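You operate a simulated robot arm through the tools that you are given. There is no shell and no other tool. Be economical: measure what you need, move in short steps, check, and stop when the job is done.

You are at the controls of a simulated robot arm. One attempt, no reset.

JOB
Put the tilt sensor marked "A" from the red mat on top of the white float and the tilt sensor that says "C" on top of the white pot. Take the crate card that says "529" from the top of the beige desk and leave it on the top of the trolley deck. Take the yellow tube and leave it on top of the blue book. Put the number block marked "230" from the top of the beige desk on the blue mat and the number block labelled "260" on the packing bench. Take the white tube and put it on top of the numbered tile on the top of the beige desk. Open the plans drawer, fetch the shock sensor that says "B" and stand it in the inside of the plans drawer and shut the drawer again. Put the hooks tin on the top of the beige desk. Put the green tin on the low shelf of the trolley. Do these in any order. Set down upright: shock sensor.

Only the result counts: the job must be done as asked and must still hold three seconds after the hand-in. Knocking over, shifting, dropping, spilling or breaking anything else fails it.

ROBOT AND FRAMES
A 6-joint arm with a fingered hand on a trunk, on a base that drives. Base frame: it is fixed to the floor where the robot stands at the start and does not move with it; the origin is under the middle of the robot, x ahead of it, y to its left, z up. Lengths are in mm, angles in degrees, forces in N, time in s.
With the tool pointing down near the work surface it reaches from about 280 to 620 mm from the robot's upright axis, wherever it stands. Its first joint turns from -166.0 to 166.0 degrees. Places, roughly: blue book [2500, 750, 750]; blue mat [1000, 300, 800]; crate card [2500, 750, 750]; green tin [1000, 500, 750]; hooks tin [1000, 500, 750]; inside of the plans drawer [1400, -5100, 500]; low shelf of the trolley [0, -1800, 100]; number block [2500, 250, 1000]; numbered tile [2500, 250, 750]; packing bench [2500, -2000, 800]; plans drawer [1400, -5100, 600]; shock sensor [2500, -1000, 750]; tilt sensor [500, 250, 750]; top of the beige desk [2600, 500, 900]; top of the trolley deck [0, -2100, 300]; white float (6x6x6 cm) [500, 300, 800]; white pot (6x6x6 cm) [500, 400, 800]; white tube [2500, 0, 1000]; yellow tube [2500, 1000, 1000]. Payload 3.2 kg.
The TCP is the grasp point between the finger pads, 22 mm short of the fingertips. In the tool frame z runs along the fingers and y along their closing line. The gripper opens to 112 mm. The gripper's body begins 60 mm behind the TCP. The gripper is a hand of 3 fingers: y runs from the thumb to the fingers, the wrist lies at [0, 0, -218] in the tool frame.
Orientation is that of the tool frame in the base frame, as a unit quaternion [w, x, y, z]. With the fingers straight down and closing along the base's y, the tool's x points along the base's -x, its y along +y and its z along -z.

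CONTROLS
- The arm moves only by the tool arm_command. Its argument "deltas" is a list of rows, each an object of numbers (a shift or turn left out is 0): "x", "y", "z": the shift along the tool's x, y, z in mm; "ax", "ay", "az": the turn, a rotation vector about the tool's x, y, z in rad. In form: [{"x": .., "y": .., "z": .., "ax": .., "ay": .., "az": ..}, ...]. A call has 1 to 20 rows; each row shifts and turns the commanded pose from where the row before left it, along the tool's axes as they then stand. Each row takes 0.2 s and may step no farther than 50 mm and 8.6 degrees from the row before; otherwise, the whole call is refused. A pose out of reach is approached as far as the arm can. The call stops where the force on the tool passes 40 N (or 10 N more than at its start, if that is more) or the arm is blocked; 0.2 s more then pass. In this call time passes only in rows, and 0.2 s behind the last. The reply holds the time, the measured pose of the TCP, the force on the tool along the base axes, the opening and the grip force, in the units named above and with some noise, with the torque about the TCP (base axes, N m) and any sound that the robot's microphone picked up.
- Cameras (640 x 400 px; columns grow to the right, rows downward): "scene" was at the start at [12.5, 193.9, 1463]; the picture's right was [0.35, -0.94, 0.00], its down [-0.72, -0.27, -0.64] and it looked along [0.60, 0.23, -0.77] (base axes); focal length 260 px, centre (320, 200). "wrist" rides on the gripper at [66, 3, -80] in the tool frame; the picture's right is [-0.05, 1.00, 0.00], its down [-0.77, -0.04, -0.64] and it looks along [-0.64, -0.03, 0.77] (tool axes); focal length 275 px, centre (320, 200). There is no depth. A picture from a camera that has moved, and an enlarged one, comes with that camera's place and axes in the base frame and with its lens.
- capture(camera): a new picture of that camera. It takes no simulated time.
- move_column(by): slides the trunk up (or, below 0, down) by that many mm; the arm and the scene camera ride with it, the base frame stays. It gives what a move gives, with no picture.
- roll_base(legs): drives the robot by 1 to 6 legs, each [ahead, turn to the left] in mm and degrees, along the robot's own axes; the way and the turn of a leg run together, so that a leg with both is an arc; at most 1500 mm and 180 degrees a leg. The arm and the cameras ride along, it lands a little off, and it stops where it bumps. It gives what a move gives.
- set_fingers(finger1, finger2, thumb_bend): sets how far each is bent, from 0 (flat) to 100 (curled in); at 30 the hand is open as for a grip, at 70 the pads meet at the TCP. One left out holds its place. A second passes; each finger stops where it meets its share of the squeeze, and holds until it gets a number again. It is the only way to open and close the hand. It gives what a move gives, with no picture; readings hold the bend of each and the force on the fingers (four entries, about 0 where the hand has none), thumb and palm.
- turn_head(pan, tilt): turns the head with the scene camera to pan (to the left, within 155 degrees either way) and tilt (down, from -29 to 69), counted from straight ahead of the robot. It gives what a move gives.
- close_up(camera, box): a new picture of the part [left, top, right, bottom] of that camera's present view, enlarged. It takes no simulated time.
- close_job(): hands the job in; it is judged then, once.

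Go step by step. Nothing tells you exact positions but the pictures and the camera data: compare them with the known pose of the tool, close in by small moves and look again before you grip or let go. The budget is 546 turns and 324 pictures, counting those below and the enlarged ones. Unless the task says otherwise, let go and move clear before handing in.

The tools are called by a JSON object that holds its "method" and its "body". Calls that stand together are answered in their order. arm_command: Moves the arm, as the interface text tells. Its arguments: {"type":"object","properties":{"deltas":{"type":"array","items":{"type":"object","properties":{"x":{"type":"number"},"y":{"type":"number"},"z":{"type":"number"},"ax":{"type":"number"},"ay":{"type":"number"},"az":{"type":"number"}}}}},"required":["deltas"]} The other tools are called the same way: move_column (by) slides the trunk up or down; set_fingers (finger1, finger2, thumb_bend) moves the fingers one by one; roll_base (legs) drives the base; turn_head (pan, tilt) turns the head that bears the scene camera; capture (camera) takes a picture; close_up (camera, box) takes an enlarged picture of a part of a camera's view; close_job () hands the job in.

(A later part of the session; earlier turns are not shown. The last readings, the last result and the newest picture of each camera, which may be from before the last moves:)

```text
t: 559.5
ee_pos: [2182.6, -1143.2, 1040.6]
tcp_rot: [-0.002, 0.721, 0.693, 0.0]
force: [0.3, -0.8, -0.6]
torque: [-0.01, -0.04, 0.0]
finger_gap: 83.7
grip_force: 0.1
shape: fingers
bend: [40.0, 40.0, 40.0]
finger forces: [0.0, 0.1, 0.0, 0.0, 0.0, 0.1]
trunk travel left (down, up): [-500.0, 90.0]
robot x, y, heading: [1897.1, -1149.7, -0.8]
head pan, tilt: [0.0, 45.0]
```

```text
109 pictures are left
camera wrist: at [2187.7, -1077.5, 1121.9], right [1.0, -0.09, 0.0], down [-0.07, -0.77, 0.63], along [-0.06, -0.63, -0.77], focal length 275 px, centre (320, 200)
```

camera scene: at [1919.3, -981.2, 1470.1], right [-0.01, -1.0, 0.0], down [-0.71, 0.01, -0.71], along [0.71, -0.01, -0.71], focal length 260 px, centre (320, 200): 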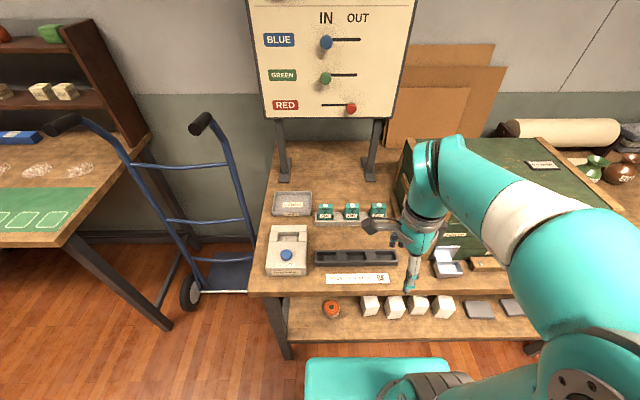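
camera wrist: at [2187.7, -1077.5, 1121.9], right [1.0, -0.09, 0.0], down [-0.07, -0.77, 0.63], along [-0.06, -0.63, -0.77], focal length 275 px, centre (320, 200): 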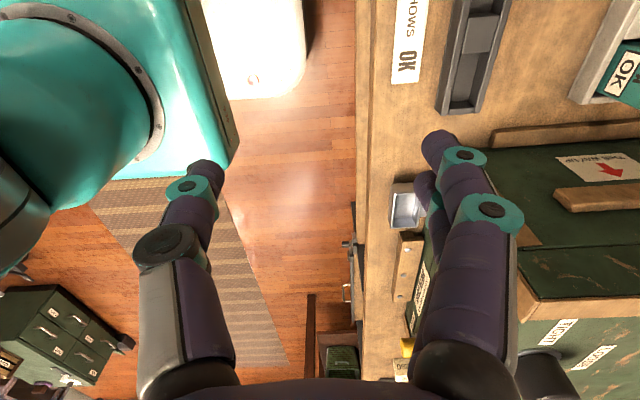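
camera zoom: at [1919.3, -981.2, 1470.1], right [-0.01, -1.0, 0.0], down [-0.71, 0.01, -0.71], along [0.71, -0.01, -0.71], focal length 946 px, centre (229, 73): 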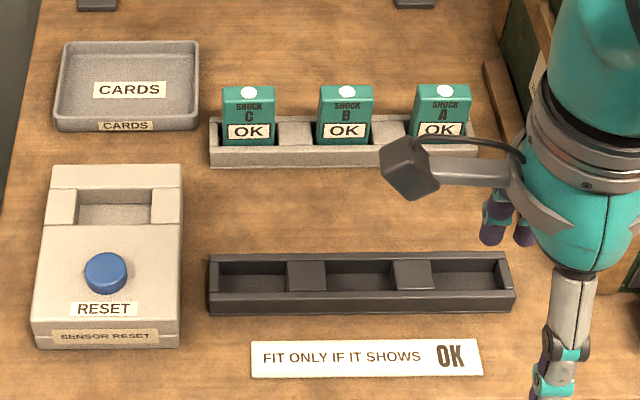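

Shock sensor B is the middle one in the rack, shows OK, and is at about (2486, -1090). I'll go 60 mm closer and move above it.

{"method": "roll_base", "body": {"legs": [[60, 0]]}}

{"method": "arm_command", "body": {"deltas": [{"y": 39, "x": 8}, {"y": 39, "x": 8}, {"y": 39, "x": 9}, {"y": 39, "x": 9}, {"y": 39, "x": 9}, {"y": 39, "x": 9, "z": 20}]}}

{"method": "capture", "body": {"camera": "wrist"}}

{"method": "close_up", "body": {"camera": "scene", "box": [260, 160, 460, 290]}}

```text
t: 560.5
ee_pos: [2244.0, -1143.5, 1040.2]
tcp_rot: [-0.002, 0.721, 0.693, -0.001]
force: [-0.5, -1.0, 0.3]
torque: [-0.04, 0.0, 0.02]
finger_gap: 83.6
grip_force: 0.0
shape: fingers
bend: [40.0, 40.0, 40.0]
finger forces: [0.0, 0.1, 0.1, 0.0, 0.1, 0.0]
trunk travel left (down, up): [-500.0, 90.0]
robot x, y, heading: [1954.6, -1149.4, -0.8]
head pan, tilt: [0.0, 45.0]
```

```text
t: 561.9
ee_pos: [2478.1, -1101.6, 1020.3]
tcp_rot: [-0.002, 0.721, 0.693, -0.001]
force: [0.8, -0.5, 0.2]
torque: [0.01, 0.01, -0.02]
finger_gap: 83.7
grip_force: 0.1
shape: fingers
bend: [40.0, 40.0, 40.0]
finger forces: [0.0, 0.1, 0.0, 0.0, 0.0, 0.0]
trunk travel left (down, up): [-500.0, 90.0]
robot x, y, heading: [1954.5, -1148.1, -0.7]
head pan, tilt: [0.0, 45.0]
```

```text
108 pictures are left
camera wrist: at [2483.3, -1035.5, 1100.6], right [1.0, -0.09, 0.0], down [-0.06, -0.77, 0.63], along [-0.06, -0.63, -0.77], focal length 275 px, centre (320, 200)
```

wrist: 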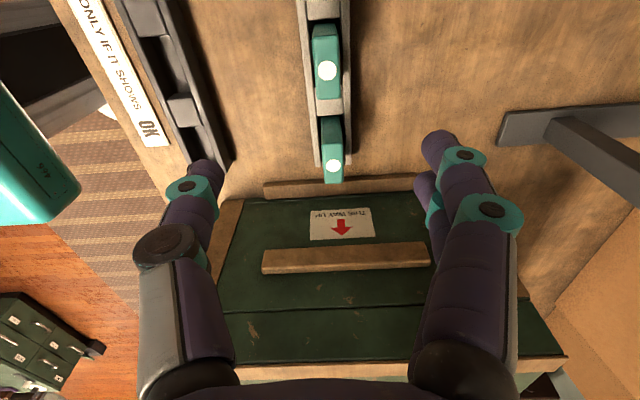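

```text
3.08 times, centred on (360, 225) of scene
camera zoom: at [1980.0, -981.8, 1470.1], right [-0.01, -1.0, 0.0], down [-0.71, 0.01, -0.71], along [0.71, -0.01, -0.71], focal length 800 px, centre (197, 123)
```

zoom: 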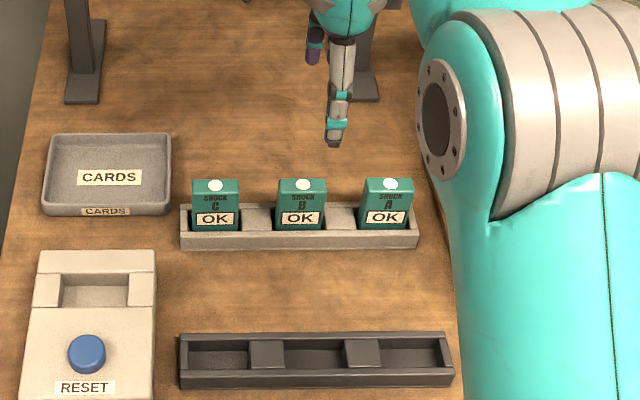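

B is at (2485, -1092). Descending over it, stopping high for a check.

{"method": "arm_command", "body": {"deltas": [{"x": 9.9, "y": 6.6, "z": 35}, {"z": 40}, {"z": 25}]}}

{"method": "capture", "body": {"camera": "wrist"}}

```text
t: 562.7
ee_pos: [2483.9, -1090.8, 920.8]
tcp_rot: [-0.002, 0.721, 0.693, 0.0]
force: [0.2, -0.6, -0.2]
torque: [0.04, 0.0, -0.01]
finger_gap: 83.4
grip_force: 0.0
shape: fingers
bend: [40.0, 40.0, 40.0]
finger forces: [0.1, 0.1, 0.1, 0.0, 0.0, 0.0]
trunk travel left (down, up): [-500.0, 90.0]
robot x, y, heading: [1955.5, -1148.8, -0.7]
head pan, tilt: [0.0, 45.0]
```

```text
106 pictures are left
camera wrist: at [2488.8, -1024.1, 1000.9], right [1.0, -0.09, 0.0], down [-0.07, -0.77, 0.63], along [-0.06, -0.63, -0.77], focal length 275 px, centre (320, 200)
```

wrist: 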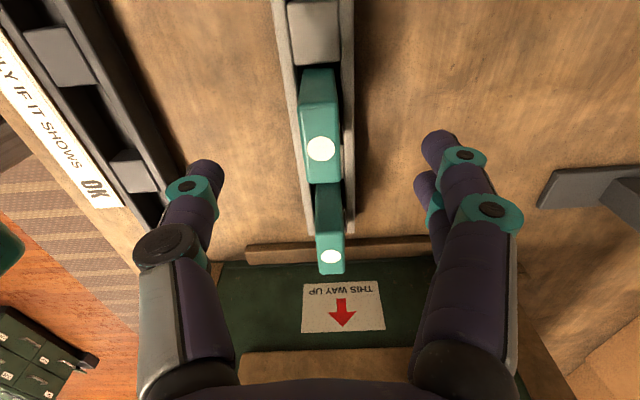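

{"method": "arm_command", "body": {"deltas": [{"z": 35}, {"z": 27}]}}

{"method": "capture", "body": {"camera": "wrist"}}

{"method": "close_up", "body": {"camera": "scene", "box": [260, 160, 460, 290]}}

```text
t: 563.3
ee_pos: [2483.3, -1089.9, 859.9]
tcp_rot: [-0.001, 0.721, 0.693, 0.0]
force: [-0.6, 0.6, 0.3]
torque: [0.01, -0.01, 0.0]
finger_gap: 83.2
grip_force: 0.0
shape: fingers
bend: [40.0, 40.0, 40.0]
finger forces: [0.0, 0.0, 0.0, 0.0, 0.1, 0.1]
trunk travel left (down, up): [-500.0, 90.0]
robot x, y, heading: [1956.1, -1151.4, -0.7]
head pan, tilt: [0.0, 45.0]
```

```text
105 pictures are left
camera wrist: at [2488.6, -1024.6, 939.5], right [1.0, -0.09, 0.0], down [-0.07, -0.77, 0.63], along [-0.06, -0.63, -0.77], focal length 275 px, centre (320, 200)
```

wrist: 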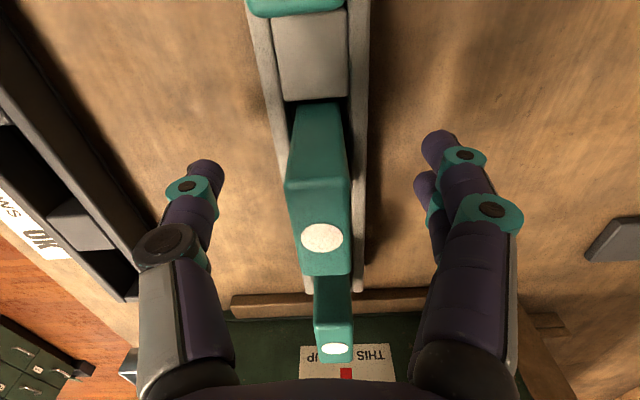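

```text
3.08 times, centred on (360, 225) of scene
camera zoom: at [1979.5, -981.8, 1470.1], right [-0.01, -1.0, 0.0], down [-0.71, 0.01, -0.71], along [0.71, -0.01, -0.71], focal length 800 px, centre (197, 123)
```

zoom: 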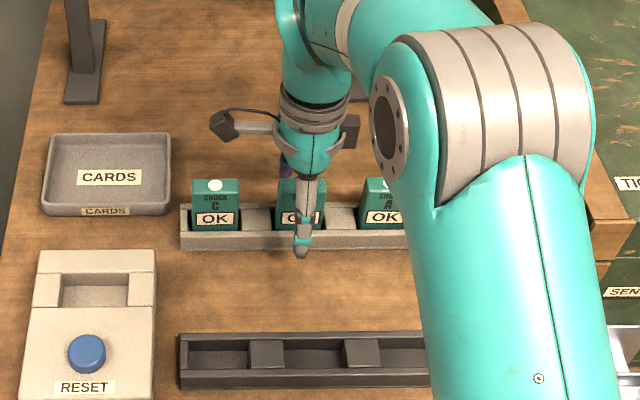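

Well placed. Closing on B.

{"method": "set_fingers", "body": {"finger1": 72, "finger2": 72, "thumb_bend": 72}}

{"method": "capture", "body": {"camera": "wrist"}}

```text
t: 564.3
ee_pos: [2483.9, -1090.3, 860.3]
tcp_rot: [-0.003, 0.72, 0.694, 0.001]
force: [-0.4, 0.2, 0.2]
torque: [-0.01, 0.04, -0.01]
finger_gap: 15.9
grip_force: 9.6
shape: fingers
bend: [68.0, 67.0, 66.0]
finger forces: [4.7, 4.9, 0.0, 0.0, 9.7, 0.0]
trunk travel left (down, up): [-500.0, 90.0]
robot x, y, heading: [1951.2, -1150.2, -0.6]
head pan, tilt: [0.0, 45.0]
```

```text
103 pictures are left
camera wrist: at [2488.5, -1024.6, 939.8], right [1.0, -0.09, 0.0], down [-0.06, -0.77, 0.63], along [-0.06, -0.63, -0.77], focal length 275 px, centre (320, 200)
```

wrist: 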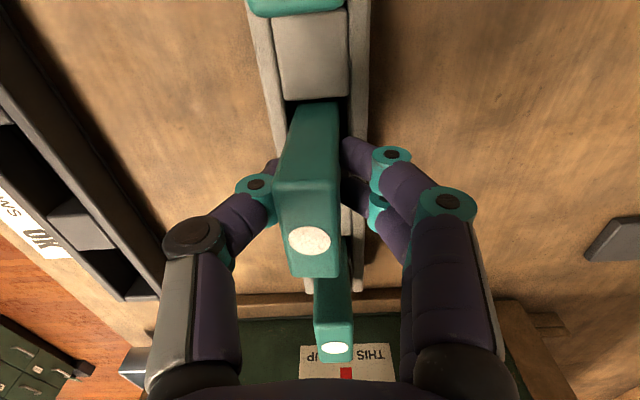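

Held. Lifting straight up.

{"method": "arm_command", "body": {"deltas": [{"z": -15}, {"z": -25}, {"z": -40}, {"z": -40}]}}

{"method": "capture", "body": {"camera": "wrist"}}

{"method": "close_up", "body": {"camera": "scene", "box": [260, 130, 460, 260]}}

```text
t: 565.3
ee_pos: [2485.1, -1091.6, 978.7]
tcp_rot: [-0.002, 0.721, 0.693, 0.0]
force: [-0.6, 0.5, -1.3]
torque: [-0.02, 0.01, 0.01]
finger_gap: 15.8
grip_force: 9.3
shape: fingers
bend: [68.0, 68.0, 66.0]
finger forces: [4.8, 4.8, 0.0, 0.1, 9.6, 0.0]
trunk travel left (down, up): [-500.0, 90.0]
robot x, y, heading: [1953.6, -1149.1, -0.5]
head pan, tilt: [0.0, 45.0]
```

```text
102 pictures are left
camera wrist: at [2489.2, -1026.8, 1058.9], right [1.0, -0.09, 0.0], down [-0.07, -0.77, 0.63], along [-0.06, -0.63, -0.77], focal length 275 px, centre (320, 200)
```

wrist: 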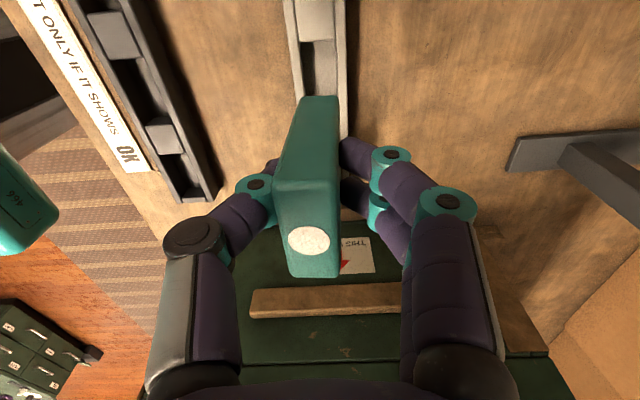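

```text
3.08 times, centred on (360, 195) of scene
camera zoom: at [1979.1, -981.9, 1470.1], right [-0.01, -1.0, 0.0], down [-0.71, 0.01, -0.71], along [0.71, -0.01, -0.71], focal length 800 px, centre (197, 215)
```

zoom: 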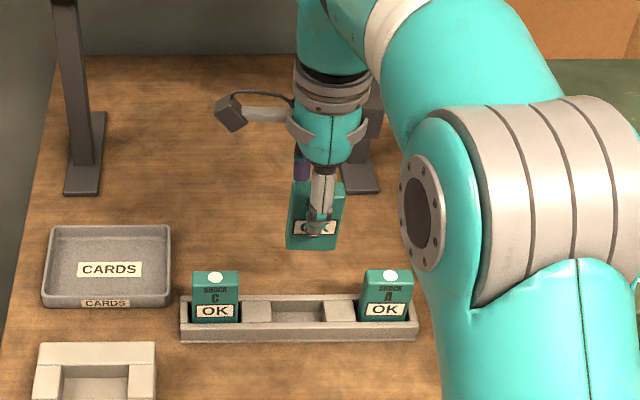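

B is out of the rack, nearly upright. Retracting and driving back to the drawer.

{"method": "arm_command", "body": {"deltas": [{"z": -40}, {"z": -40, "y": -10}, {"y": -40}, {"y": -40}, {"y": -40}, {"y": -40}, {"y": -40}, {"y": -30, "x": -20}]}}

{"method": "capture", "body": {"camera": "wrist"}}

```text
t: 567.1
ee_pos: [2243.5, -1100.1, 1059.6]
tcp_rot: [-0.002, 0.721, 0.692, 0.0]
force: [-0.3, -0.9, -0.8]
torque: [0.01, 0.0, 0.04]
finger_gap: 16.0
grip_force: 9.8
shape: fingers
bend: [68.0, 68.0, 66.0]
finger forces: [4.8, 4.8, 0.0, 0.0, 9.4, 0.1]
trunk travel left (down, up): [-500.0, 90.0]
robot x, y, heading: [1957.9, -1147.0, -0.7]
head pan, tilt: [0.0, 45.0]
```

```text
100 pictures are left
camera wrist: at [2248.2, -1035.0, 1139.7], right [1.0, -0.09, 0.0], down [-0.07, -0.77, 0.63], along [-0.06, -0.63, -0.77], focal length 275 px, centre (320, 200)
```

wrist: 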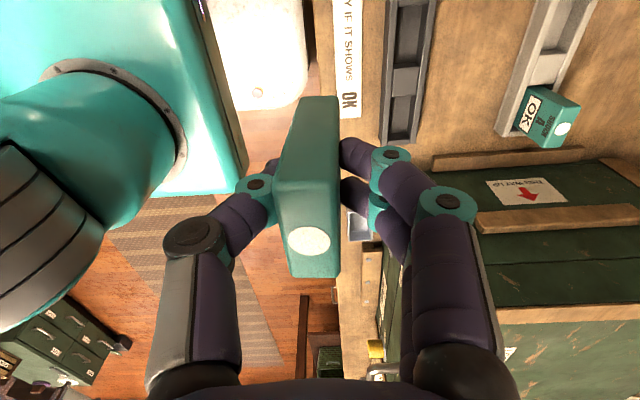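

{"method": "roll_base", "body": {"legs": [[-350, 0], [0, -89.3], [1500, 0], [500, 0], [0, -30]]}}

{"method": "roll_base", "body": {"legs": [[800, 0], [0, 30]]}}

{"method": "turn_head", "body": {"pan": 0, "tilt": 45}}

{"method": "capture", "body": {"camera": "scene"}}

```text
t: 584.2
ee_pos: [1524.2, -3426.4, 1059.8]
tcp_rot: [0.0, 0.965, -0.264, 0.002]
force: [-0.4, 0.0, -0.4]
torque: [0.0, -0.04, -0.01]
finger_gap: 15.5
grip_force: 9.1
shape: fingers
bend: [68.0, 68.0, 66.0]
finger forces: [4.5, 4.5, 0.0, 0.0, 9.0, 0.0]
trunk travel left (down, up): [-500.0, 90.0]
robot x, y, heading: [1617.1, -3150.1, -119.0]
head pan, tilt: [0.0, 45.0]
```

```text
t: 590.0
ee_pos: [1275.7, -4140.2, 1059.4]
tcp_rot: [0.0, 1.0, -0.014, 0.001]
force: [-1.1, 0.0, -0.5]
torque: [-0.02, 0.02, 0.0]
finger_gap: 15.8
grip_force: 8.9
shape: fingers
bend: [68.0, 68.0, 66.0]
finger forces: [4.5, 4.5, 0.0, 0.1, 8.9, 0.0]
trunk travel left (down, up): [-500.0, 90.0]
robot x, y, heading: [1223.1, -3854.4, -89.8]
head pan, tilt: [0.0, 45.0]
```

```text
t: 590.6
ee_pos: [1276.2, -4140.2, 1059.7]
tcp_rot: [-0.001, 1.0, -0.012, 0.002]
force: [0.4, -0.5, -0.7]
torque: [-0.04, 0.02, 0.0]
finger_gap: 15.6
grip_force: 9.0
shape: fingers
bend: [68.0, 68.0, 66.0]
finger forces: [4.3, 4.5, 0.1, 0.1, 8.9, 0.0]
trunk travel left (down, up): [-500.0, 90.0]
robot x, y, heading: [1223.9, -3852.8, -89.8]
head pan, tilt: [0.0, 45.0]
```

```text
99 pictures are left
camera scene: at [1390.3, -3873.1, 1470.1], right [-1.0, 0.0, 0.0], down [0.0, 0.71, -0.71], along [0.0, -0.71, -0.71], focal length 260 px, centre (320, 200)
```

scene: 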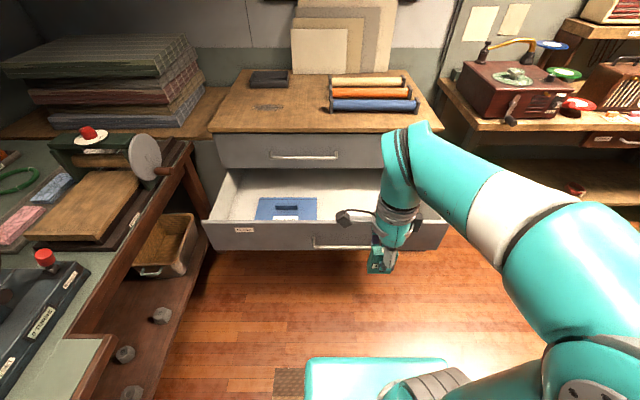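

The drawer is still open. The free inside area is around (1250, -4735). I'll drive up, extend the arm over it while still high, then lower the column.

{"method": "roll_base", "body": {"legs": [[375, 0]]}}

{"method": "arm_command", "body": {"deltas": [{"y": 40}, {"y": 40}, {"y": 40}, {"y": 40}, {"y": 40}, {"y": 15}]}}

{"method": "capture", "body": {"camera": "scene"}}

{"method": "capture", "body": {"camera": "wrist"}}

```text
t: 593.0
ee_pos: [1279.2, -4524.2, 1059.6]
tcp_rot: [-0.001, 1.0, -0.01, 0.002]
force: [0.0, 0.1, 0.2]
torque: [0.03, 0.03, 0.03]
finger_gap: 15.5
grip_force: 8.6
shape: fingers
bend: [68.0, 68.0, 66.0]
finger forces: [4.4, 4.4, 0.0, 0.0, 8.8, 0.0]
trunk travel left (down, up): [-500.0, 90.0]
robot x, y, heading: [1224.5, -4234.9, -89.8]
head pan, tilt: [0.0, 45.0]
```

```text
t: 594.4
ee_pos: [1273.7, -4739.1, 1059.2]
tcp_rot: [-0.001, 1.0, -0.01, 0.001]
force: [0.0, -0.8, -1.7]
torque: [0.01, -0.01, 0.0]
finger_gap: 15.7
grip_force: 9.3
shape: fingers
bend: [69.0, 68.0, 66.0]
finger forces: [4.3, 4.4, 0.0, 0.1, 8.9, 0.1]
trunk travel left (down, up): [-500.0, 90.0]
robot x, y, heading: [1226.3, -4236.0, -89.9]
head pan, tilt: [0.0, 45.0]
```

```text
98 pictures are left
camera scene: at [1391.6, -4255.0, 1470.1], right [-1.0, -0.01, 0.0], down [0.0, 0.71, -0.71], along [0.0, -0.71, -0.71], focal length 260 px, centre (320, 200)
```

scene: 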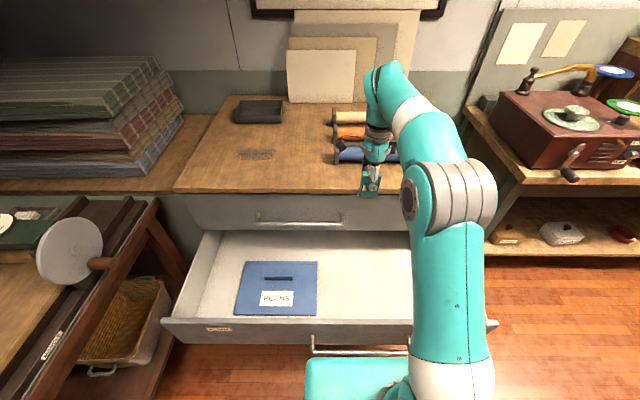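

```text
97 pictures are left
camera wrist: at [1338.0, -4743.6, 1139.4], right [-0.07, -1.0, 0.0], down [-0.77, 0.05, 0.63], along [-0.63, 0.04, -0.77], focal length 275 px, centre (320, 200)
```

wrist: 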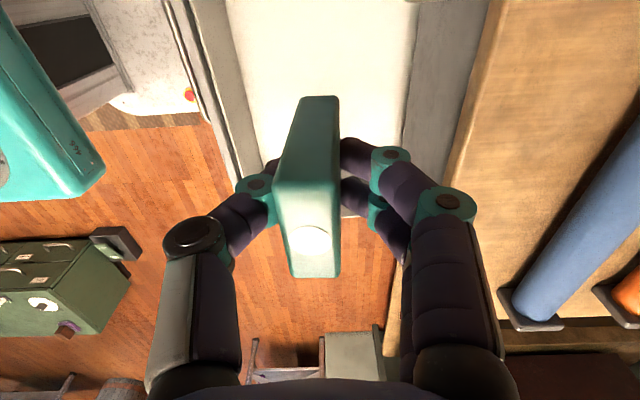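

Good view into the drawer: PLANS folder at left, free space below the hand. Lowering the column.

{"method": "move_column", "body": {"by": -380}}

{"method": "capture", "body": {"camera": "wrist"}}

{"method": "capture", "body": {"camera": "scene"}}

```text
t: 598.1
ee_pos: [1272.9, -4737.6, 679.9]
tcp_rot: [-0.001, 1.0, -0.01, 0.002]
force: [-0.5, 0.6, -2.2]
torque: [-0.03, 0.0, -0.03]
finger_gap: 15.5
grip_force: 8.9
shape: fingers
bend: [69.0, 68.0, 66.0]
finger forces: [4.3, 4.4, 0.0, 0.0, 9.0, 0.0]
trunk travel left (down, up): [-120.0, 470.0]
robot x, y, heading: [1227.0, -4231.1, -89.8]
head pan, tilt: [0.0, 45.0]
```

```text
96 pictures are left
camera wrist: at [1338.1, -4743.0, 759.6], right [-0.07, -1.0, 0.0], down [-0.77, 0.05, 0.63], along [-0.63, 0.04, -0.77], focal length 275 px, centre (320, 200)
```

wrist: 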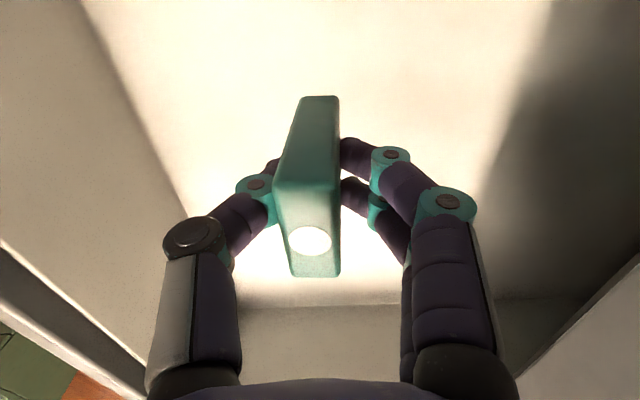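

```text
95 pictures are left
camera scene: at [1391.5, -4254.7, 1090.1], right [-1.0, -0.01, 0.0], down [0.0, 0.71, -0.71], along [0.0, -0.71, -0.71], focal length 260 px, centre (320, 200)
```

scene: 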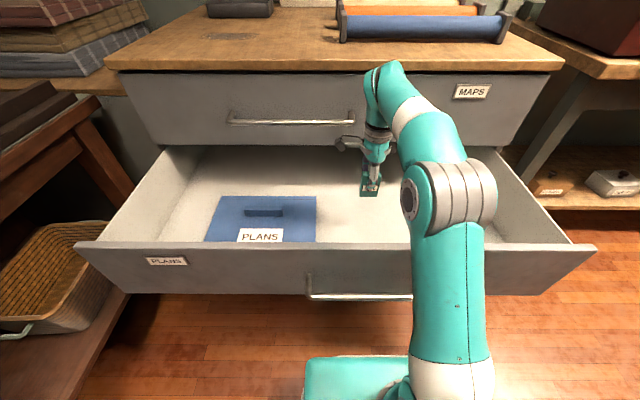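

Inside the drawer opening with clearance all round. I'll correct the small tilt and lower.

{"method": "arm_command", "body": {"deltas": [{"ax": 0.045, "z": 25}, {"z": 35}, {"z": 30}]}}

{"method": "capture", "body": {"camera": "wrist"}}

{"method": "capture", "body": {"camera": "scene"}}

```text
t: 598.9
ee_pos: [1274.8, -4733.3, 588.0]
tcp_rot: [-0.025, 1.0, -0.01, 0.002]
force: [0.8, 0.3, -1.3]
torque: [0.01, 0.01, 0.01]
finger_gap: 15.5
grip_force: 8.2
shape: fingers
bend: [69.0, 68.0, 66.0]
finger forces: [4.4, 4.4, 0.0, 0.1, 9.0, 0.0]
trunk travel left (down, up): [-120.0, 470.0]
robot x, y, heading: [1226.1, -4235.7, -89.6]
head pan, tilt: [0.0, 45.0]
```

```text
94 pictures are left
camera wrist: at [1340.0, -4742.0, 668.1], right [-0.07, -1.0, -0.05], down [-0.77, 0.02, 0.63], along [-0.63, 0.08, -0.77], focal length 275 px, centre (320, 200)
```

wrist: 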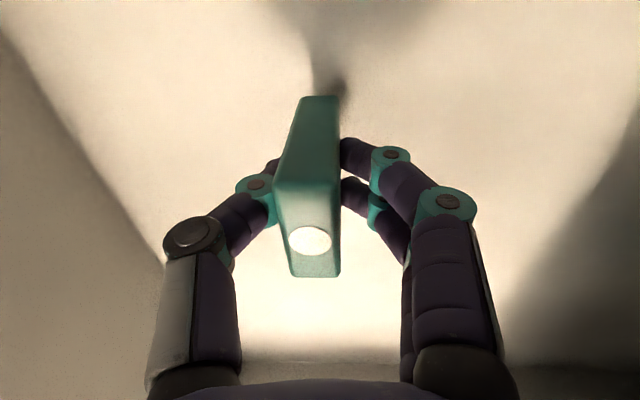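

```text
93 pictures are left
camera scene: at [1391.5, -4254.6, 1090.1], right [-1.0, -0.01, 0.0], down [0.0, 0.71, -0.71], along [0.0, -0.71, -0.71], focal length 260 px, centre (320, 200)
```

scene: 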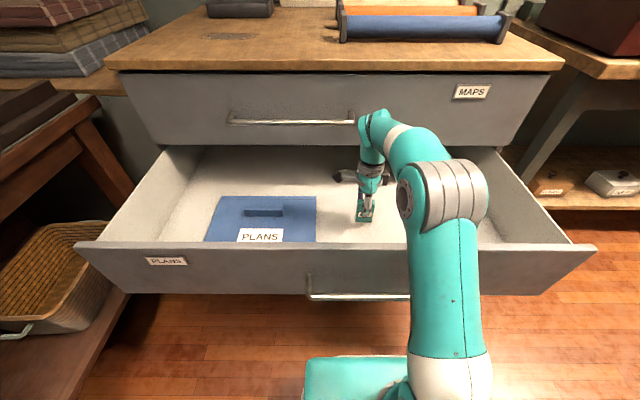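

The shadow shows the floor is near. Creeping down.

{"method": "arm_command", "body": {"deltas": [{"z": 8}, {"z": 6}, {"z": 5}, {"z": 4}, {"z": 3}]}}

```text
t: 600.1
ee_pos: [1274.7, -4732.9, 563.7]
tcp_rot: [-0.024, 1.0, -0.011, 0.003]
force: [0.4, 0.4, -1.0]
torque: [0.0, -0.02, 0.02]
finger_gap: 15.3
grip_force: 8.8
shape: fingers
bend: [69.0, 68.0, 66.0]
finger forces: [4.4, 4.5, 0.0, 0.1, 8.9, 0.0]
trunk travel left (down, up): [-120.0, 470.0]
robot x, y, heading: [1225.1, -4238.4, -90.0]
head pan, tilt: [0.0, 45.0]
```

{"method": "arm_command", "body": {"deltas": [{"z": 4}, {"z": 4}, {"z": 3}, {"z": 3}]}}

{"method": "capture", "body": {"camera": "wrist"}}

```text
t: 601.1
ee_pos: [1274.1, -4732.1, 551.5]
tcp_rot: [-0.021, 1.0, -0.01, 0.002]
force: [0.0, -1.0, 18.6]
torque: [0.05, -0.03, 0.01]
finger_gap: 15.4
grip_force: 13.1
shape: fingers
bend: [71.0, 71.0, 68.0]
finger forces: [6.6, 6.8, 0.0, 0.0, 12.3, 0.0]
trunk travel left (down, up): [-120.0, 470.0]
robot x, y, heading: [1225.8, -4230.2, -89.5]
head pan, tilt: [0.0, 45.0]
```

```text
92 pictures are left
camera wrist: at [1338.6, -4740.8, 631.0], right [-0.07, -1.0, -0.04], down [-0.77, 0.02, 0.63], along [-0.63, 0.08, -0.77], focal length 275 px, centre (320, 200)
```

wrist: 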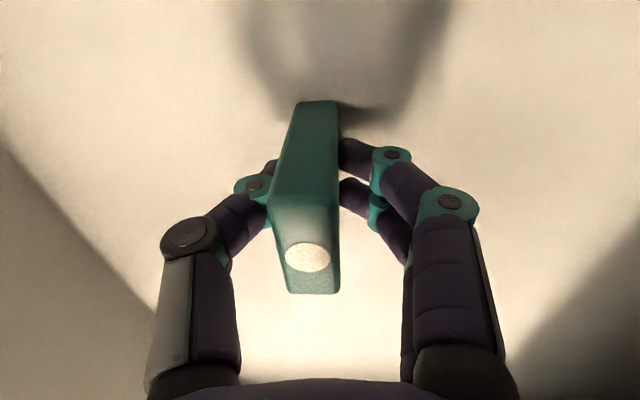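

Contact, and the sensor looks upright. I'll ease off and release.

{"method": "arm_command", "body": {"deltas": [{"z": -1.5}]}}

{"method": "set_fingers", "body": {"finger1": 50, "finger2": 50, "thumb_bend": 50}}

{"method": "capture", "body": {"camera": "wrist"}}

```text
t: 601.5
ee_pos: [1273.6, -4731.5, 551.9]
tcp_rot: [-0.024, 1.0, -0.01, 0.002]
force: [0.3, -0.6, 13.6]
torque: [0.0, 0.04, 0.02]
finger_gap: 15.7
grip_force: 12.1
shape: fingers
bend: [71.0, 71.0, 68.0]
finger forces: [6.2, 6.3, 0.0, 0.1, 12.1, 0.0]
trunk travel left (down, up): [-120.0, 470.0]
robot x, y, heading: [1223.4, -4234.3, -89.6]
head pan, tilt: [0.0, 45.0]
```

```text
t: 602.5
ee_pos: [1273.1, -4733.3, 549.7]
tcp_rot: [-0.024, 1.0, -0.01, 0.003]
force: [-0.1, -0.2, -0.7]
torque: [-0.02, 0.01, 0.02]
finger_gap: 54.1
grip_force: 0.0
shape: fingers
bend: [50.0, 50.0, 50.0]
finger forces: [0.0, 0.0, 0.1, 0.0, 0.1, 0.0]
trunk travel left (down, up): [-120.0, 470.0]
robot x, y, heading: [1225.2, -4232.3, -89.9]
head pan, tilt: [0.0, 45.0]
```

```text
91 pictures are left
camera wrist: at [1338.8, -4741.7, 630.8], right [-0.07, -1.0, -0.05], down [-0.77, 0.02, 0.63], along [-0.63, 0.08, -0.77], focal length 275 px, centre (320, 200)
```

wrist: 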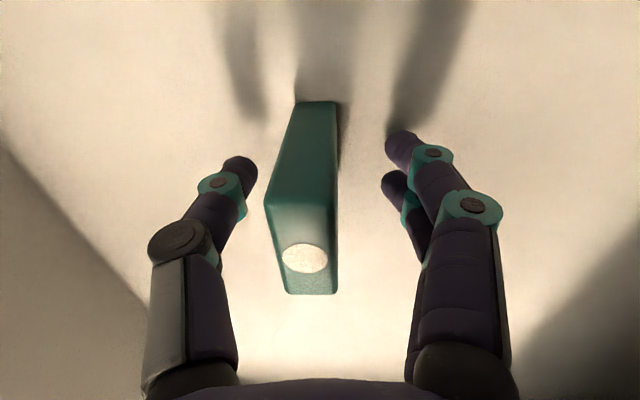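

The shock sensor stands upright in the drawer. Lifting straight out.

{"method": "arm_command", "body": {"deltas": [{"z": -20, "y": -1}, {"z": -40, "y": -2}, {"z": -40, "y": -2}, {"z": -40, "y": -2, "ax": -0.045}]}}

{"method": "move_column", "body": {"by": 380}}

{"method": "capture", "body": {"camera": "wrist"}}

{"method": "capture", "body": {"camera": "scene"}}

```text
t: 603.5
ee_pos: [1274.7, -4730.1, 691.5]
tcp_rot: [-0.001, 1.0, -0.009, 0.002]
force: [0.6, -0.2, 0.1]
torque: [0.01, 0.03, 0.0]
finger_gap: 54.8
grip_force: 0.0
shape: fingers
bend: [50.0, 50.0, 50.0]
finger forces: [0.0, 0.0, 0.1, 0.0, 0.1, 0.0]
trunk travel left (down, up): [-120.0, 470.0]
robot x, y, heading: [1224.3, -4233.6, -89.9]
head pan, tilt: [0.0, 45.0]
```

```text
t: 607.2
ee_pos: [1273.5, -4730.6, 1070.2]
tcp_rot: [-0.001, 1.0, -0.011, 0.001]
force: [-0.3, 0.0, 0.4]
torque: [0.03, 0.02, 0.03]
finger_gap: 54.5
grip_force: 0.0
shape: fingers
bend: [50.0, 50.0, 50.0]
finger forces: [0.0, 0.0, 0.0, 0.0, 0.1, 0.1]
trunk travel left (down, up): [-500.0, 90.0]
robot x, y, heading: [1225.0, -4235.5, -89.7]
head pan, tilt: [0.0, 45.0]
```

```text
90 pictures are left
camera wrist: at [1338.6, -4736.0, 1150.3], right [-0.07, -1.0, 0.0], down [-0.77, 0.05, 0.63], along [-0.63, 0.04, -0.77], focal length 275 px, centre (320, 200)
```

wrist: 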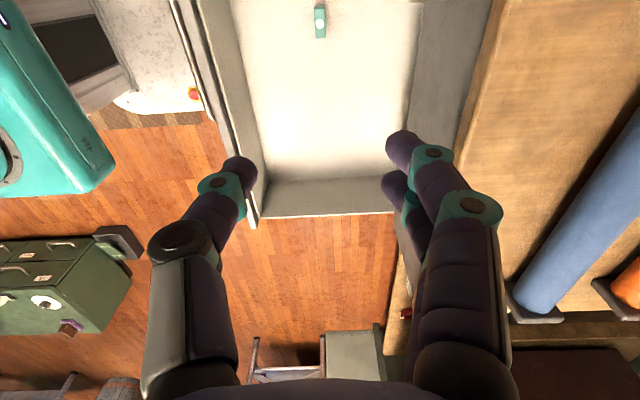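

```text
89 pictures are left
camera scene: at [1391.6, -4254.7, 1470.1], right [-1.0, -0.01, 0.0], down [0.0, 0.71, -0.71], along [0.0, -0.71, -0.71], focal length 260 px, centre (320, 200)
```

scene: 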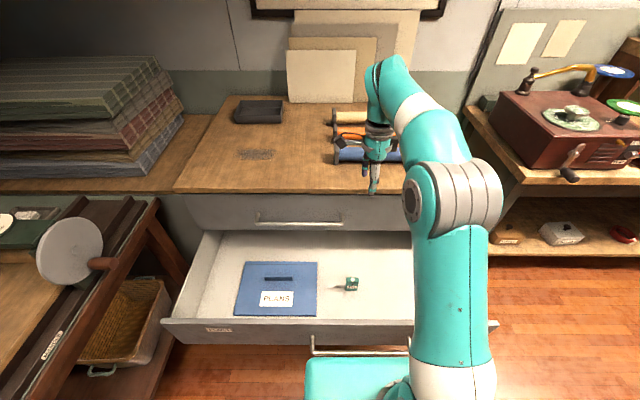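

B stands next to the folder. To close the drawer gently I'll turn the hand sideways, close it, and push slowly on the handle bar. First I turn and retract, up high.

{"method": "close_up", "body": {"camera": "scene", "box": [300, 240, 420, 320]}}

{"method": "arm_command", "body": {"deltas": [{"az": -0.1428}, {"az": -0.1428}, {"az": -0.1428}, {"az": -0.1428}, {"az": -0.1428}, {"az": -0.1428}, {"az": -0.1428}, {"az": -0.1428}, {"az": -0.1428}, {"az": -0.1428}, {"az": -0.1428}]}}

{"method": "arm_command", "body": {"deltas": [{"x": 40, "y": -5}, {"x": 40, "y": -10}, {"x": 40, "y": -10}, {"x": 40, "y": -10}, {"x": 35, "y": -10}]}}

```text
5.00 times, centred on (360, 280) of scene
camera zoom: at [1391.6, -4254.7, 1470.1], right [-1.0, -0.01, 0.0], down [0.0, 0.71, -0.71], along [0.0, -0.71, -0.71], focal length 1300 px, centre (120, -200)
```

zoom: 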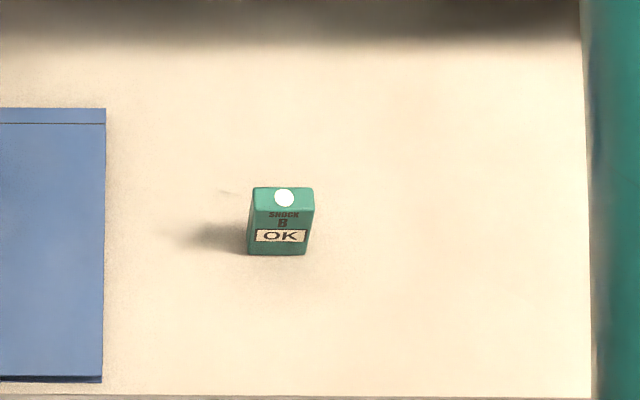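

```text
t: 609.6
ee_pos: [1272.5, -4732.0, 1070.5]
tcp_rot: [0.001, 0.713, 0.701, 0.002]
force: [0.2, 0.3, 0.2]
torque: [0.04, -0.01, 0.0]
finger_gap: 54.6
grip_force: 0.2
shape: fingers
bend: [50.0, 50.0, 50.0]
finger forces: [0.0, 0.1, 0.0, 0.1, 0.1, 0.0]
trunk travel left (down, up): [-500.0, 90.0]
robot x, y, heading: [1223.4, -4234.3, -89.6]
head pan, tilt: [0.0, 45.0]
```

```text
t: 610.8
ee_pos: [1232.5, -4534.8, 1070.2]
tcp_rot: [0.0, 0.715, 0.7, 0.002]
force: [0.6, -0.2, 0.3]
torque: [-0.02, -0.02, 0.01]
finger_gap: 54.4
grip_force: 0.2
shape: fingers
bend: [50.0, 50.0, 50.0]
finger forces: [0.0, 0.0, 0.1, 0.0, 0.0, 0.1]
trunk travel left (down, up): [-500.0, 90.0]
robot x, y, heading: [1223.3, -4234.5, -90.0]
head pan, tilt: [0.0, 45.0]
```

B stands upright. I'll back off 80 mm, close the fingers and lower the column in front of the drawer.

{"method": "roll_base", "body": {"legs": [[-85, 0]]}}

{"method": "set_fingers", "body": {"finger1": 70, "finger2": 70, "thumb_bend": 70}}

{"method": "move_column", "body": {"by": -400}}

{"method": "capture", "body": {"camera": "scene"}}

{"method": "capture", "body": {"camera": "wrist"}}

```text
t: 611.9
ee_pos: [1231.7, -4447.7, 1069.4]
tcp_rot: [0.001, 0.714, 0.7, 0.002]
force: [-0.7, 0.1, -0.8]
torque: [0.01, 0.01, 0.03]
finger_gap: 54.6
grip_force: 0.1
shape: fingers
bend: [50.0, 50.0, 50.0]
finger forces: [0.0, 0.0, 0.1, 0.0, 0.1, 0.0]
trunk travel left (down, up): [-500.0, 90.0]
robot x, y, heading: [1226.5, -4145.4, -89.5]
head pan, tilt: [0.0, 45.0]
```

```text
t: 612.9
ee_pos: [1231.7, -4448.2, 1068.8]
tcp_rot: [0.002, 0.714, 0.7, 0.003]
force: [-0.6, 0.0, 0.4]
torque: [-0.02, -0.01, 0.03]
finger_gap: 2.7
grip_force: 0.0
shape: fingers
bend: [70.0, 70.0, 70.0]
finger forces: [0.0, 0.0, 0.0, 0.0, 0.1, 0.0]
trunk travel left (down, up): [-500.0, 90.0]
robot x, y, heading: [1221.3, -4150.1, -89.8]
head pan, tilt: [0.0, 45.0]
```

```text
t: 616.7
ee_pos: [1231.6, -4448.4, 670.4]
tcp_rot: [0.001, 0.715, 0.7, 0.002]
force: [-0.3, 0.0, 0.3]
torque: [-0.02, -0.02, 0.01]
finger_gap: 3.0
grip_force: 0.1
shape: fingers
bend: [70.0, 70.0, 70.0]
finger forces: [0.0, 0.1, 0.0, 0.0, 0.1, 0.1]
trunk travel left (down, up): [-100.0, 490.0]
robot x, y, heading: [1221.6, -4145.3, -89.5]
head pan, tilt: [0.0, 45.0]
```

```text
87 pictures are left
camera scene: at [1391.0, -4168.2, 1070.1], right [-1.0, -0.01, 0.0], down [0.0, 0.71, -0.71], along [0.0, -0.71, -0.71], focal length 260 px, centre (320, 200)
```

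scene: 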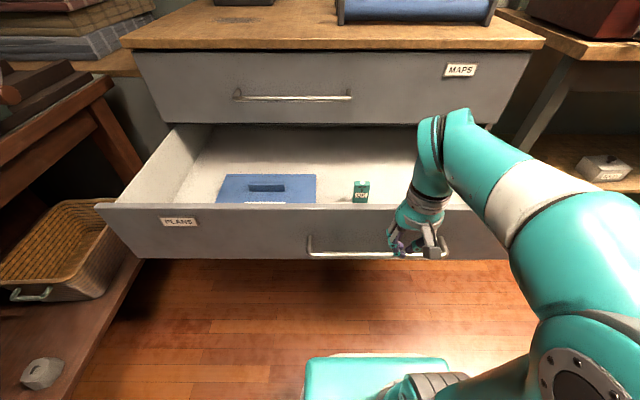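

```text
86 pictures are left
camera wrist: at [1235.2, -4383.1, 749.5], right [1.0, -0.07, 0.0], down [-0.05, -0.77, 0.63], along [-0.04, -0.63, -0.77], focal length 275 px, centre (320, 200)
```

wrist: 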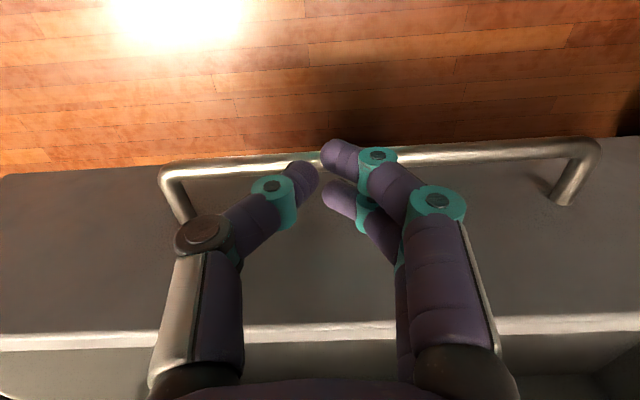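

The bar is at y about -4481. I'll back off 15 mm, lower to bar height, and look.

{"method": "arm_command", "body": {"deltas": [{"x": 15}, {"z": 30}, {"z": 30}, {"z": 27}]}}

{"method": "capture", "body": {"camera": "wrist"}}

```text
t: 617.7
ee_pos: [1232.6, -4434.2, 581.0]
tcp_rot: [-0.001, 0.714, 0.7, 0.001]
force: [-0.6, 0.6, -0.1]
torque: [-0.02, 0.02, 0.01]
finger_gap: 2.9
grip_force: 0.1
shape: fingers
bend: [70.0, 70.0, 70.0]
finger forces: [0.0, 0.0, 0.0, 0.0, 0.0, 0.1]
trunk travel left (down, up): [-100.0, 490.0]
robot x, y, heading: [1224.4, -4146.9, -89.4]
head pan, tilt: [0.0, 45.0]
```

```text
85 pictures are left
camera wrist: at [1235.9, -4367.9, 662.1], right [1.0, -0.07, 0.0], down [-0.05, -0.77, 0.63], along [-0.04, -0.63, -0.77], focal length 275 px, centre (320, 200)
```

wrist: 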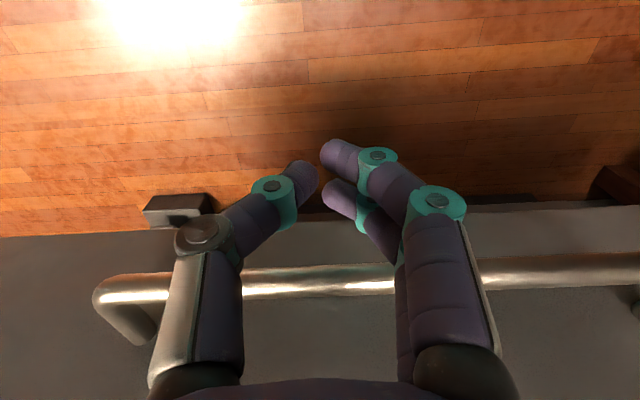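

Aligned. I'll push slowly: 20 rows of 8 mm.

{"method": "arm_command", "body": {"deltas": [{"x": -5}, {"x": -5}, {"x": -5}, {"x": -5}, {"x": -6}, {"x": -7}, {"x": -8}, {"x": -8}, {"x": -8}, {"x": -8}, {"x": -8}, {"x": -8}, {"x": -8}, {"x": -8}, {"x": -8}, {"x": -8}, {"x": -7}, {"x": -6}, {"x": -5}, {"x": -4}]}}

{"method": "capture", "body": {"camera": "scene"}}

```text
t: 621.9
ee_pos: [1230.2, -4568.7, 580.4]
tcp_rot: [0.001, 0.715, 0.699, 0.002]
force: [-0.3, 0.7, -0.1]
torque: [-0.04, 0.01, 0.02]
finger_gap: 2.6
grip_force: 0.0
shape: fingers
bend: [70.0, 70.0, 70.0]
finger forces: [0.0, 0.0, 0.1, 0.0, 0.0, 0.0]
trunk travel left (down, up): [-100.0, 490.0]
robot x, y, heading: [1225.1, -4148.0, -89.7]
head pan, tilt: [0.0, 45.0]
```

```text
84 pictures are left
camera scene: at [1391.0, -4168.2, 1070.1], right [-1.0, 0.0, 0.0], down [0.0, 0.71, -0.71], along [0.0, -0.71, -0.71], focal length 260 px, centre (320, 200)
```

scene: 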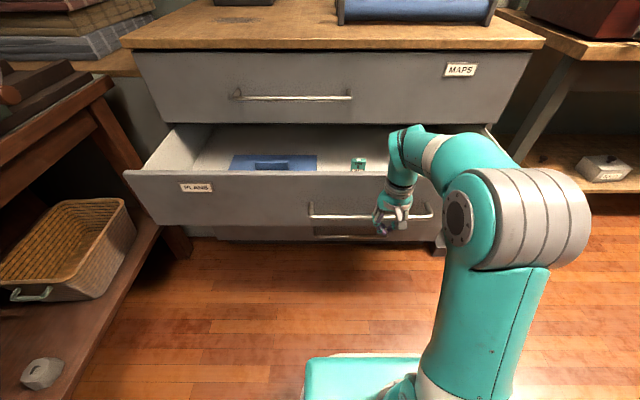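

It closes smoothly with the sensor standing. Continuing.

{"method": "arm_command", "body": {"deltas": [{"x": -4}, {"x": -6}, {"x": -8}, {"x": -8}, {"x": -8}, {"x": -8}, {"x": -8}, {"x": -8}, {"x": -8}, {"x": -8}, {"x": -8}, {"x": -8}, {"x": -8}, {"x": -8}, {"x": -6}, {"x": -4}]}}

{"method": "close_up", "body": {"camera": "scene", "box": [200, 90, 500, 260]}}

```text
t: 625.3
ee_pos: [1227.4, -4684.8, 581.1]
tcp_rot: [0.001, 0.715, 0.699, 0.002]
force: [0.6, 0.6, 0.6]
torque: [-0.02, 0.0, 0.0]
finger_gap: 2.9
grip_force: 0.3
shape: fingers
bend: [70.0, 70.0, 70.0]
finger forces: [0.0, 0.3, 0.1, 0.0, 0.0, 0.0]
trunk travel left (down, up): [-100.0, 490.0]
robot x, y, heading: [1222.6, -4151.5, -89.6]
head pan, tilt: [0.0, 45.0]
```

```text
2.13 times, centred on (350, 175) of scene
camera zoom: at [1391.0, -4168.2, 1070.1], right [-1.0, 0.0, 0.0], down [0.0, 0.71, -0.71], along [0.0, -0.71, -0.71], focal length 555 px, centre (256, 253)
```

zoom: 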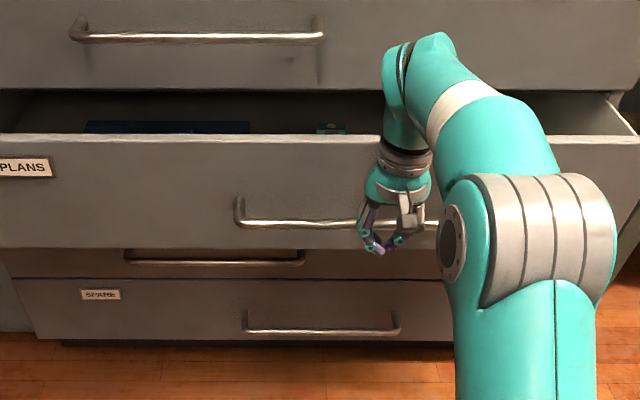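

Sensor still standing. To finish I need the base closer: retract the hand 135 mm, drive 115 mm, then push the rest.

{"method": "arm_command", "body": {"deltas": [{"x": 10}, {"x": 35}, {"x": 45}, {"x": 45}]}}

```text
t: 626.3
ee_pos: [1228.9, -4550.4, 581.4]
tcp_rot: [0.001, 0.715, 0.699, 0.002]
force: [0.1, -0.5, 0.2]
torque: [0.04, 0.0, -0.01]
finger_gap: 2.7
grip_force: 0.0
shape: fingers
bend: [70.0, 70.0, 70.0]
finger forces: [0.1, 0.1, 0.0, 0.1, 0.0, 0.0]
trunk travel left (down, up): [-100.0, 490.0]
robot x, y, heading: [1224.4, -4148.8, -89.6]
head pan, tilt: [0.0, 45.0]
```

{"method": "roll_base", "body": {"legs": [[105, 0]]}}

{"method": "capture", "body": {"camera": "scene"}}

```text
t: 627.5
ee_pos: [1228.8, -4654.6, 580.3]
tcp_rot: [0.0, 0.716, 0.699, 0.001]
force: [-0.8, -0.2, -0.5]
torque: [0.01, -0.02, -0.01]
finger_gap: 2.7
grip_force: 0.0
shape: fingers
bend: [70.0, 70.0, 70.0]
finger forces: [0.0, 0.0, 0.0, 0.1, 0.0, 0.1]
trunk travel left (down, up): [-100.0, 490.0]
robot x, y, heading: [1223.3, -4252.1, -89.8]
head pan, tilt: [0.0, 45.0]
```

```text
82 pictures are left
camera scene: at [1391.4, -4272.4, 1070.1], right [-1.0, 0.0, 0.0], down [0.0, 0.71, -0.71], along [0.0, -0.71, -0.71], focal length 260 px, centre (320, 200)
```

scene: 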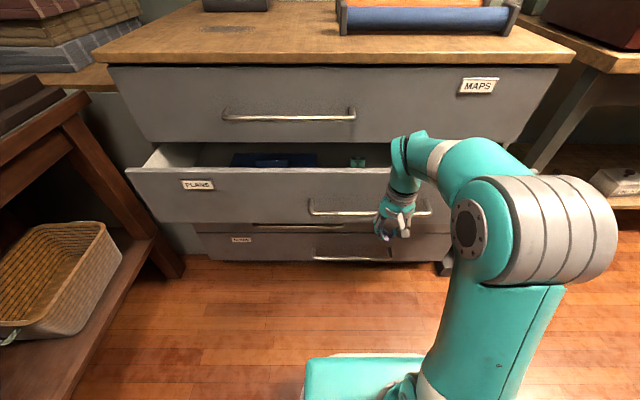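

Pushing the remaining distance slowly.

{"method": "arm_command", "body": {"deltas": [{"x": -8}, {"x": -8}, {"x": -5}, {"x": -4}, {"x": -4}, {"x": -5}, {"x": -6}, {"x": -7}, {"x": -7}, {"x": -7}, {"x": -7}, {"x": -7}, {"x": -7}, {"x": -7}, {"x": -7}, {"x": -6}, {"x": -5}, {"x": -4}, {"x": -4}]}}

{"method": "close_up", "body": {"camera": "scene", "box": [100, 60, 580, 280]}}

```text
t: 631.5
ee_pos: [1226.1, -4768.4, 581.9]
tcp_rot: [0.0, 0.715, 0.699, 0.001]
force: [0.5, 0.2, 0.3]
torque: [0.01, 0.04, -0.02]
finger_gap: 2.8
grip_force: 0.0
shape: fingers
bend: [70.0, 70.0, 70.0]
finger forces: [0.0, 0.1, 0.1, 0.0, 0.1, 0.1]
trunk travel left (down, up): [-100.0, 490.0]
robot x, y, heading: [1222.2, -4253.7, -89.8]
head pan, tilt: [0.0, 45.0]
```

```text
1.33 times, centred on (340, 170) of scene
camera zoom: at [1391.4, -4272.5, 1070.1], right [-1.0, 0.0, 0.0], down [0.0, 0.71, -0.71], along [0.0, -0.71, -0.71], focal length 347 px, centre (293, 240)
```

zoom: 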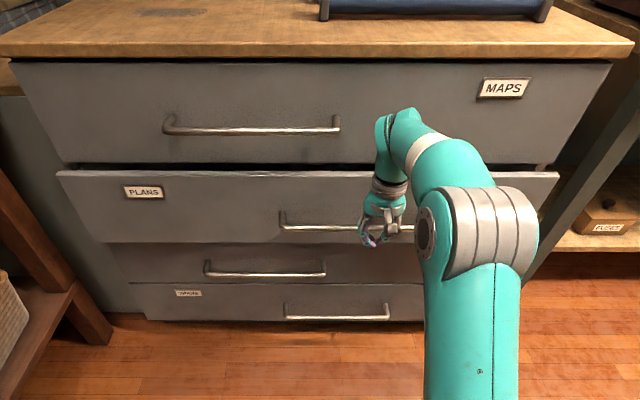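

Nearly shut. The last part in 3–4 mm steps.

{"method": "arm_command", "body": {"deltas": [{"x": -4}, {"x": -4}, {"x": -4}, {"x": -4}, {"x": -4}, {"x": -4}, {"x": -3}, {"x": -3}, {"x": -2}]}}

{"method": "close_up", "body": {"camera": "scene", "box": [100, 60, 580, 280]}}

```text
t: 633.5
ee_pos: [1226.2, -4799.7, 581.6]
tcp_rot: [-0.001, 0.715, 0.699, 0.001]
force: [0.0, -0.9, -0.6]
torque: [0.0, -0.01, -0.05]
finger_gap: 2.9
grip_force: 0.0
shape: fingers
bend: [70.0, 70.0, 70.0]
finger forces: [0.1, 0.1, 0.0, 0.0, 0.1, 0.1]
trunk travel left (down, up): [-100.0, 490.0]
robot x, y, heading: [1225.2, -4254.5, -89.7]
head pan, tilt: [0.0, 45.0]
```

```text
1.33 times, centred on (340, 170) of scene
camera zoom: at [1391.4, -4272.5, 1070.1], right [-1.0, 0.0, 0.0], down [0.0, 0.71, -0.71], along [0.0, -0.71, -0.71], focal length 347 px, centre (293, 240)
```

zoom: 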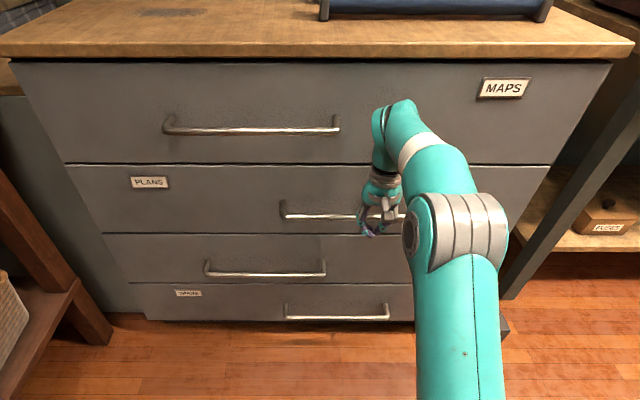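

{"method": "arm_command", "body": {"deltas": [{"x": -2}, {"x": -2}, {"x": -2}, {"x": -2}, {"x": -2}, {"x": -2}]}}

{"method": "close_up", "body": {"camera": "scene", "box": [140, 150, 480, 260]}}

```text
t: 634.8
ee_pos: [1225.7, -4805.9, 579.7]
tcp_rot: [-0.002, 0.716, 0.698, 0.006]
force: [0.3, 21.7, 2.9]
torque: [-0.1, -0.06, 0.44]
finger_gap: 2.7
grip_force: 10.9
shape: fingers
bend: [70.0, 70.0, 70.0]
finger forces: [0.1, 21.2, 0.0, 0.0, 0.0, 0.0]
trunk travel left (down, up): [-100.0, 490.0]
robot x, y, heading: [1225.1, -4254.8, -89.7]
head pan, tilt: [0.0, 45.0]
stopped in row 6: the force on the tool passed its limit at 44 N (the readings are from after the stop); the commanded pose is now the measured one
```

```text
1.88 times, centred on (310, 205) of scene
camera zoom: at [1391.4, -4269.8, 1070.2], right [-1.0, 0.0, 0.0], down [0.0, 0.71, -0.71], along [0.0, -0.71, -0.71], focal length 490 px, centre (339, 191)
```

zoom: 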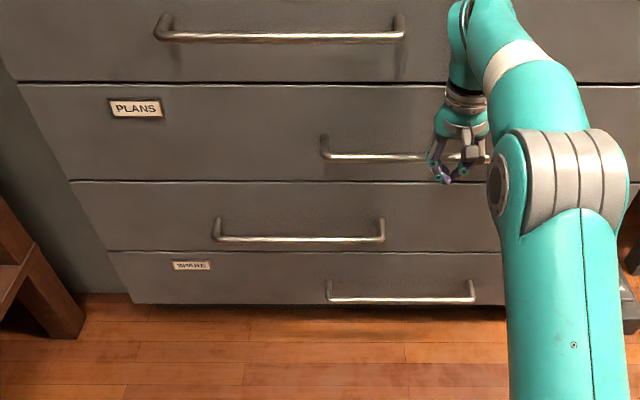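

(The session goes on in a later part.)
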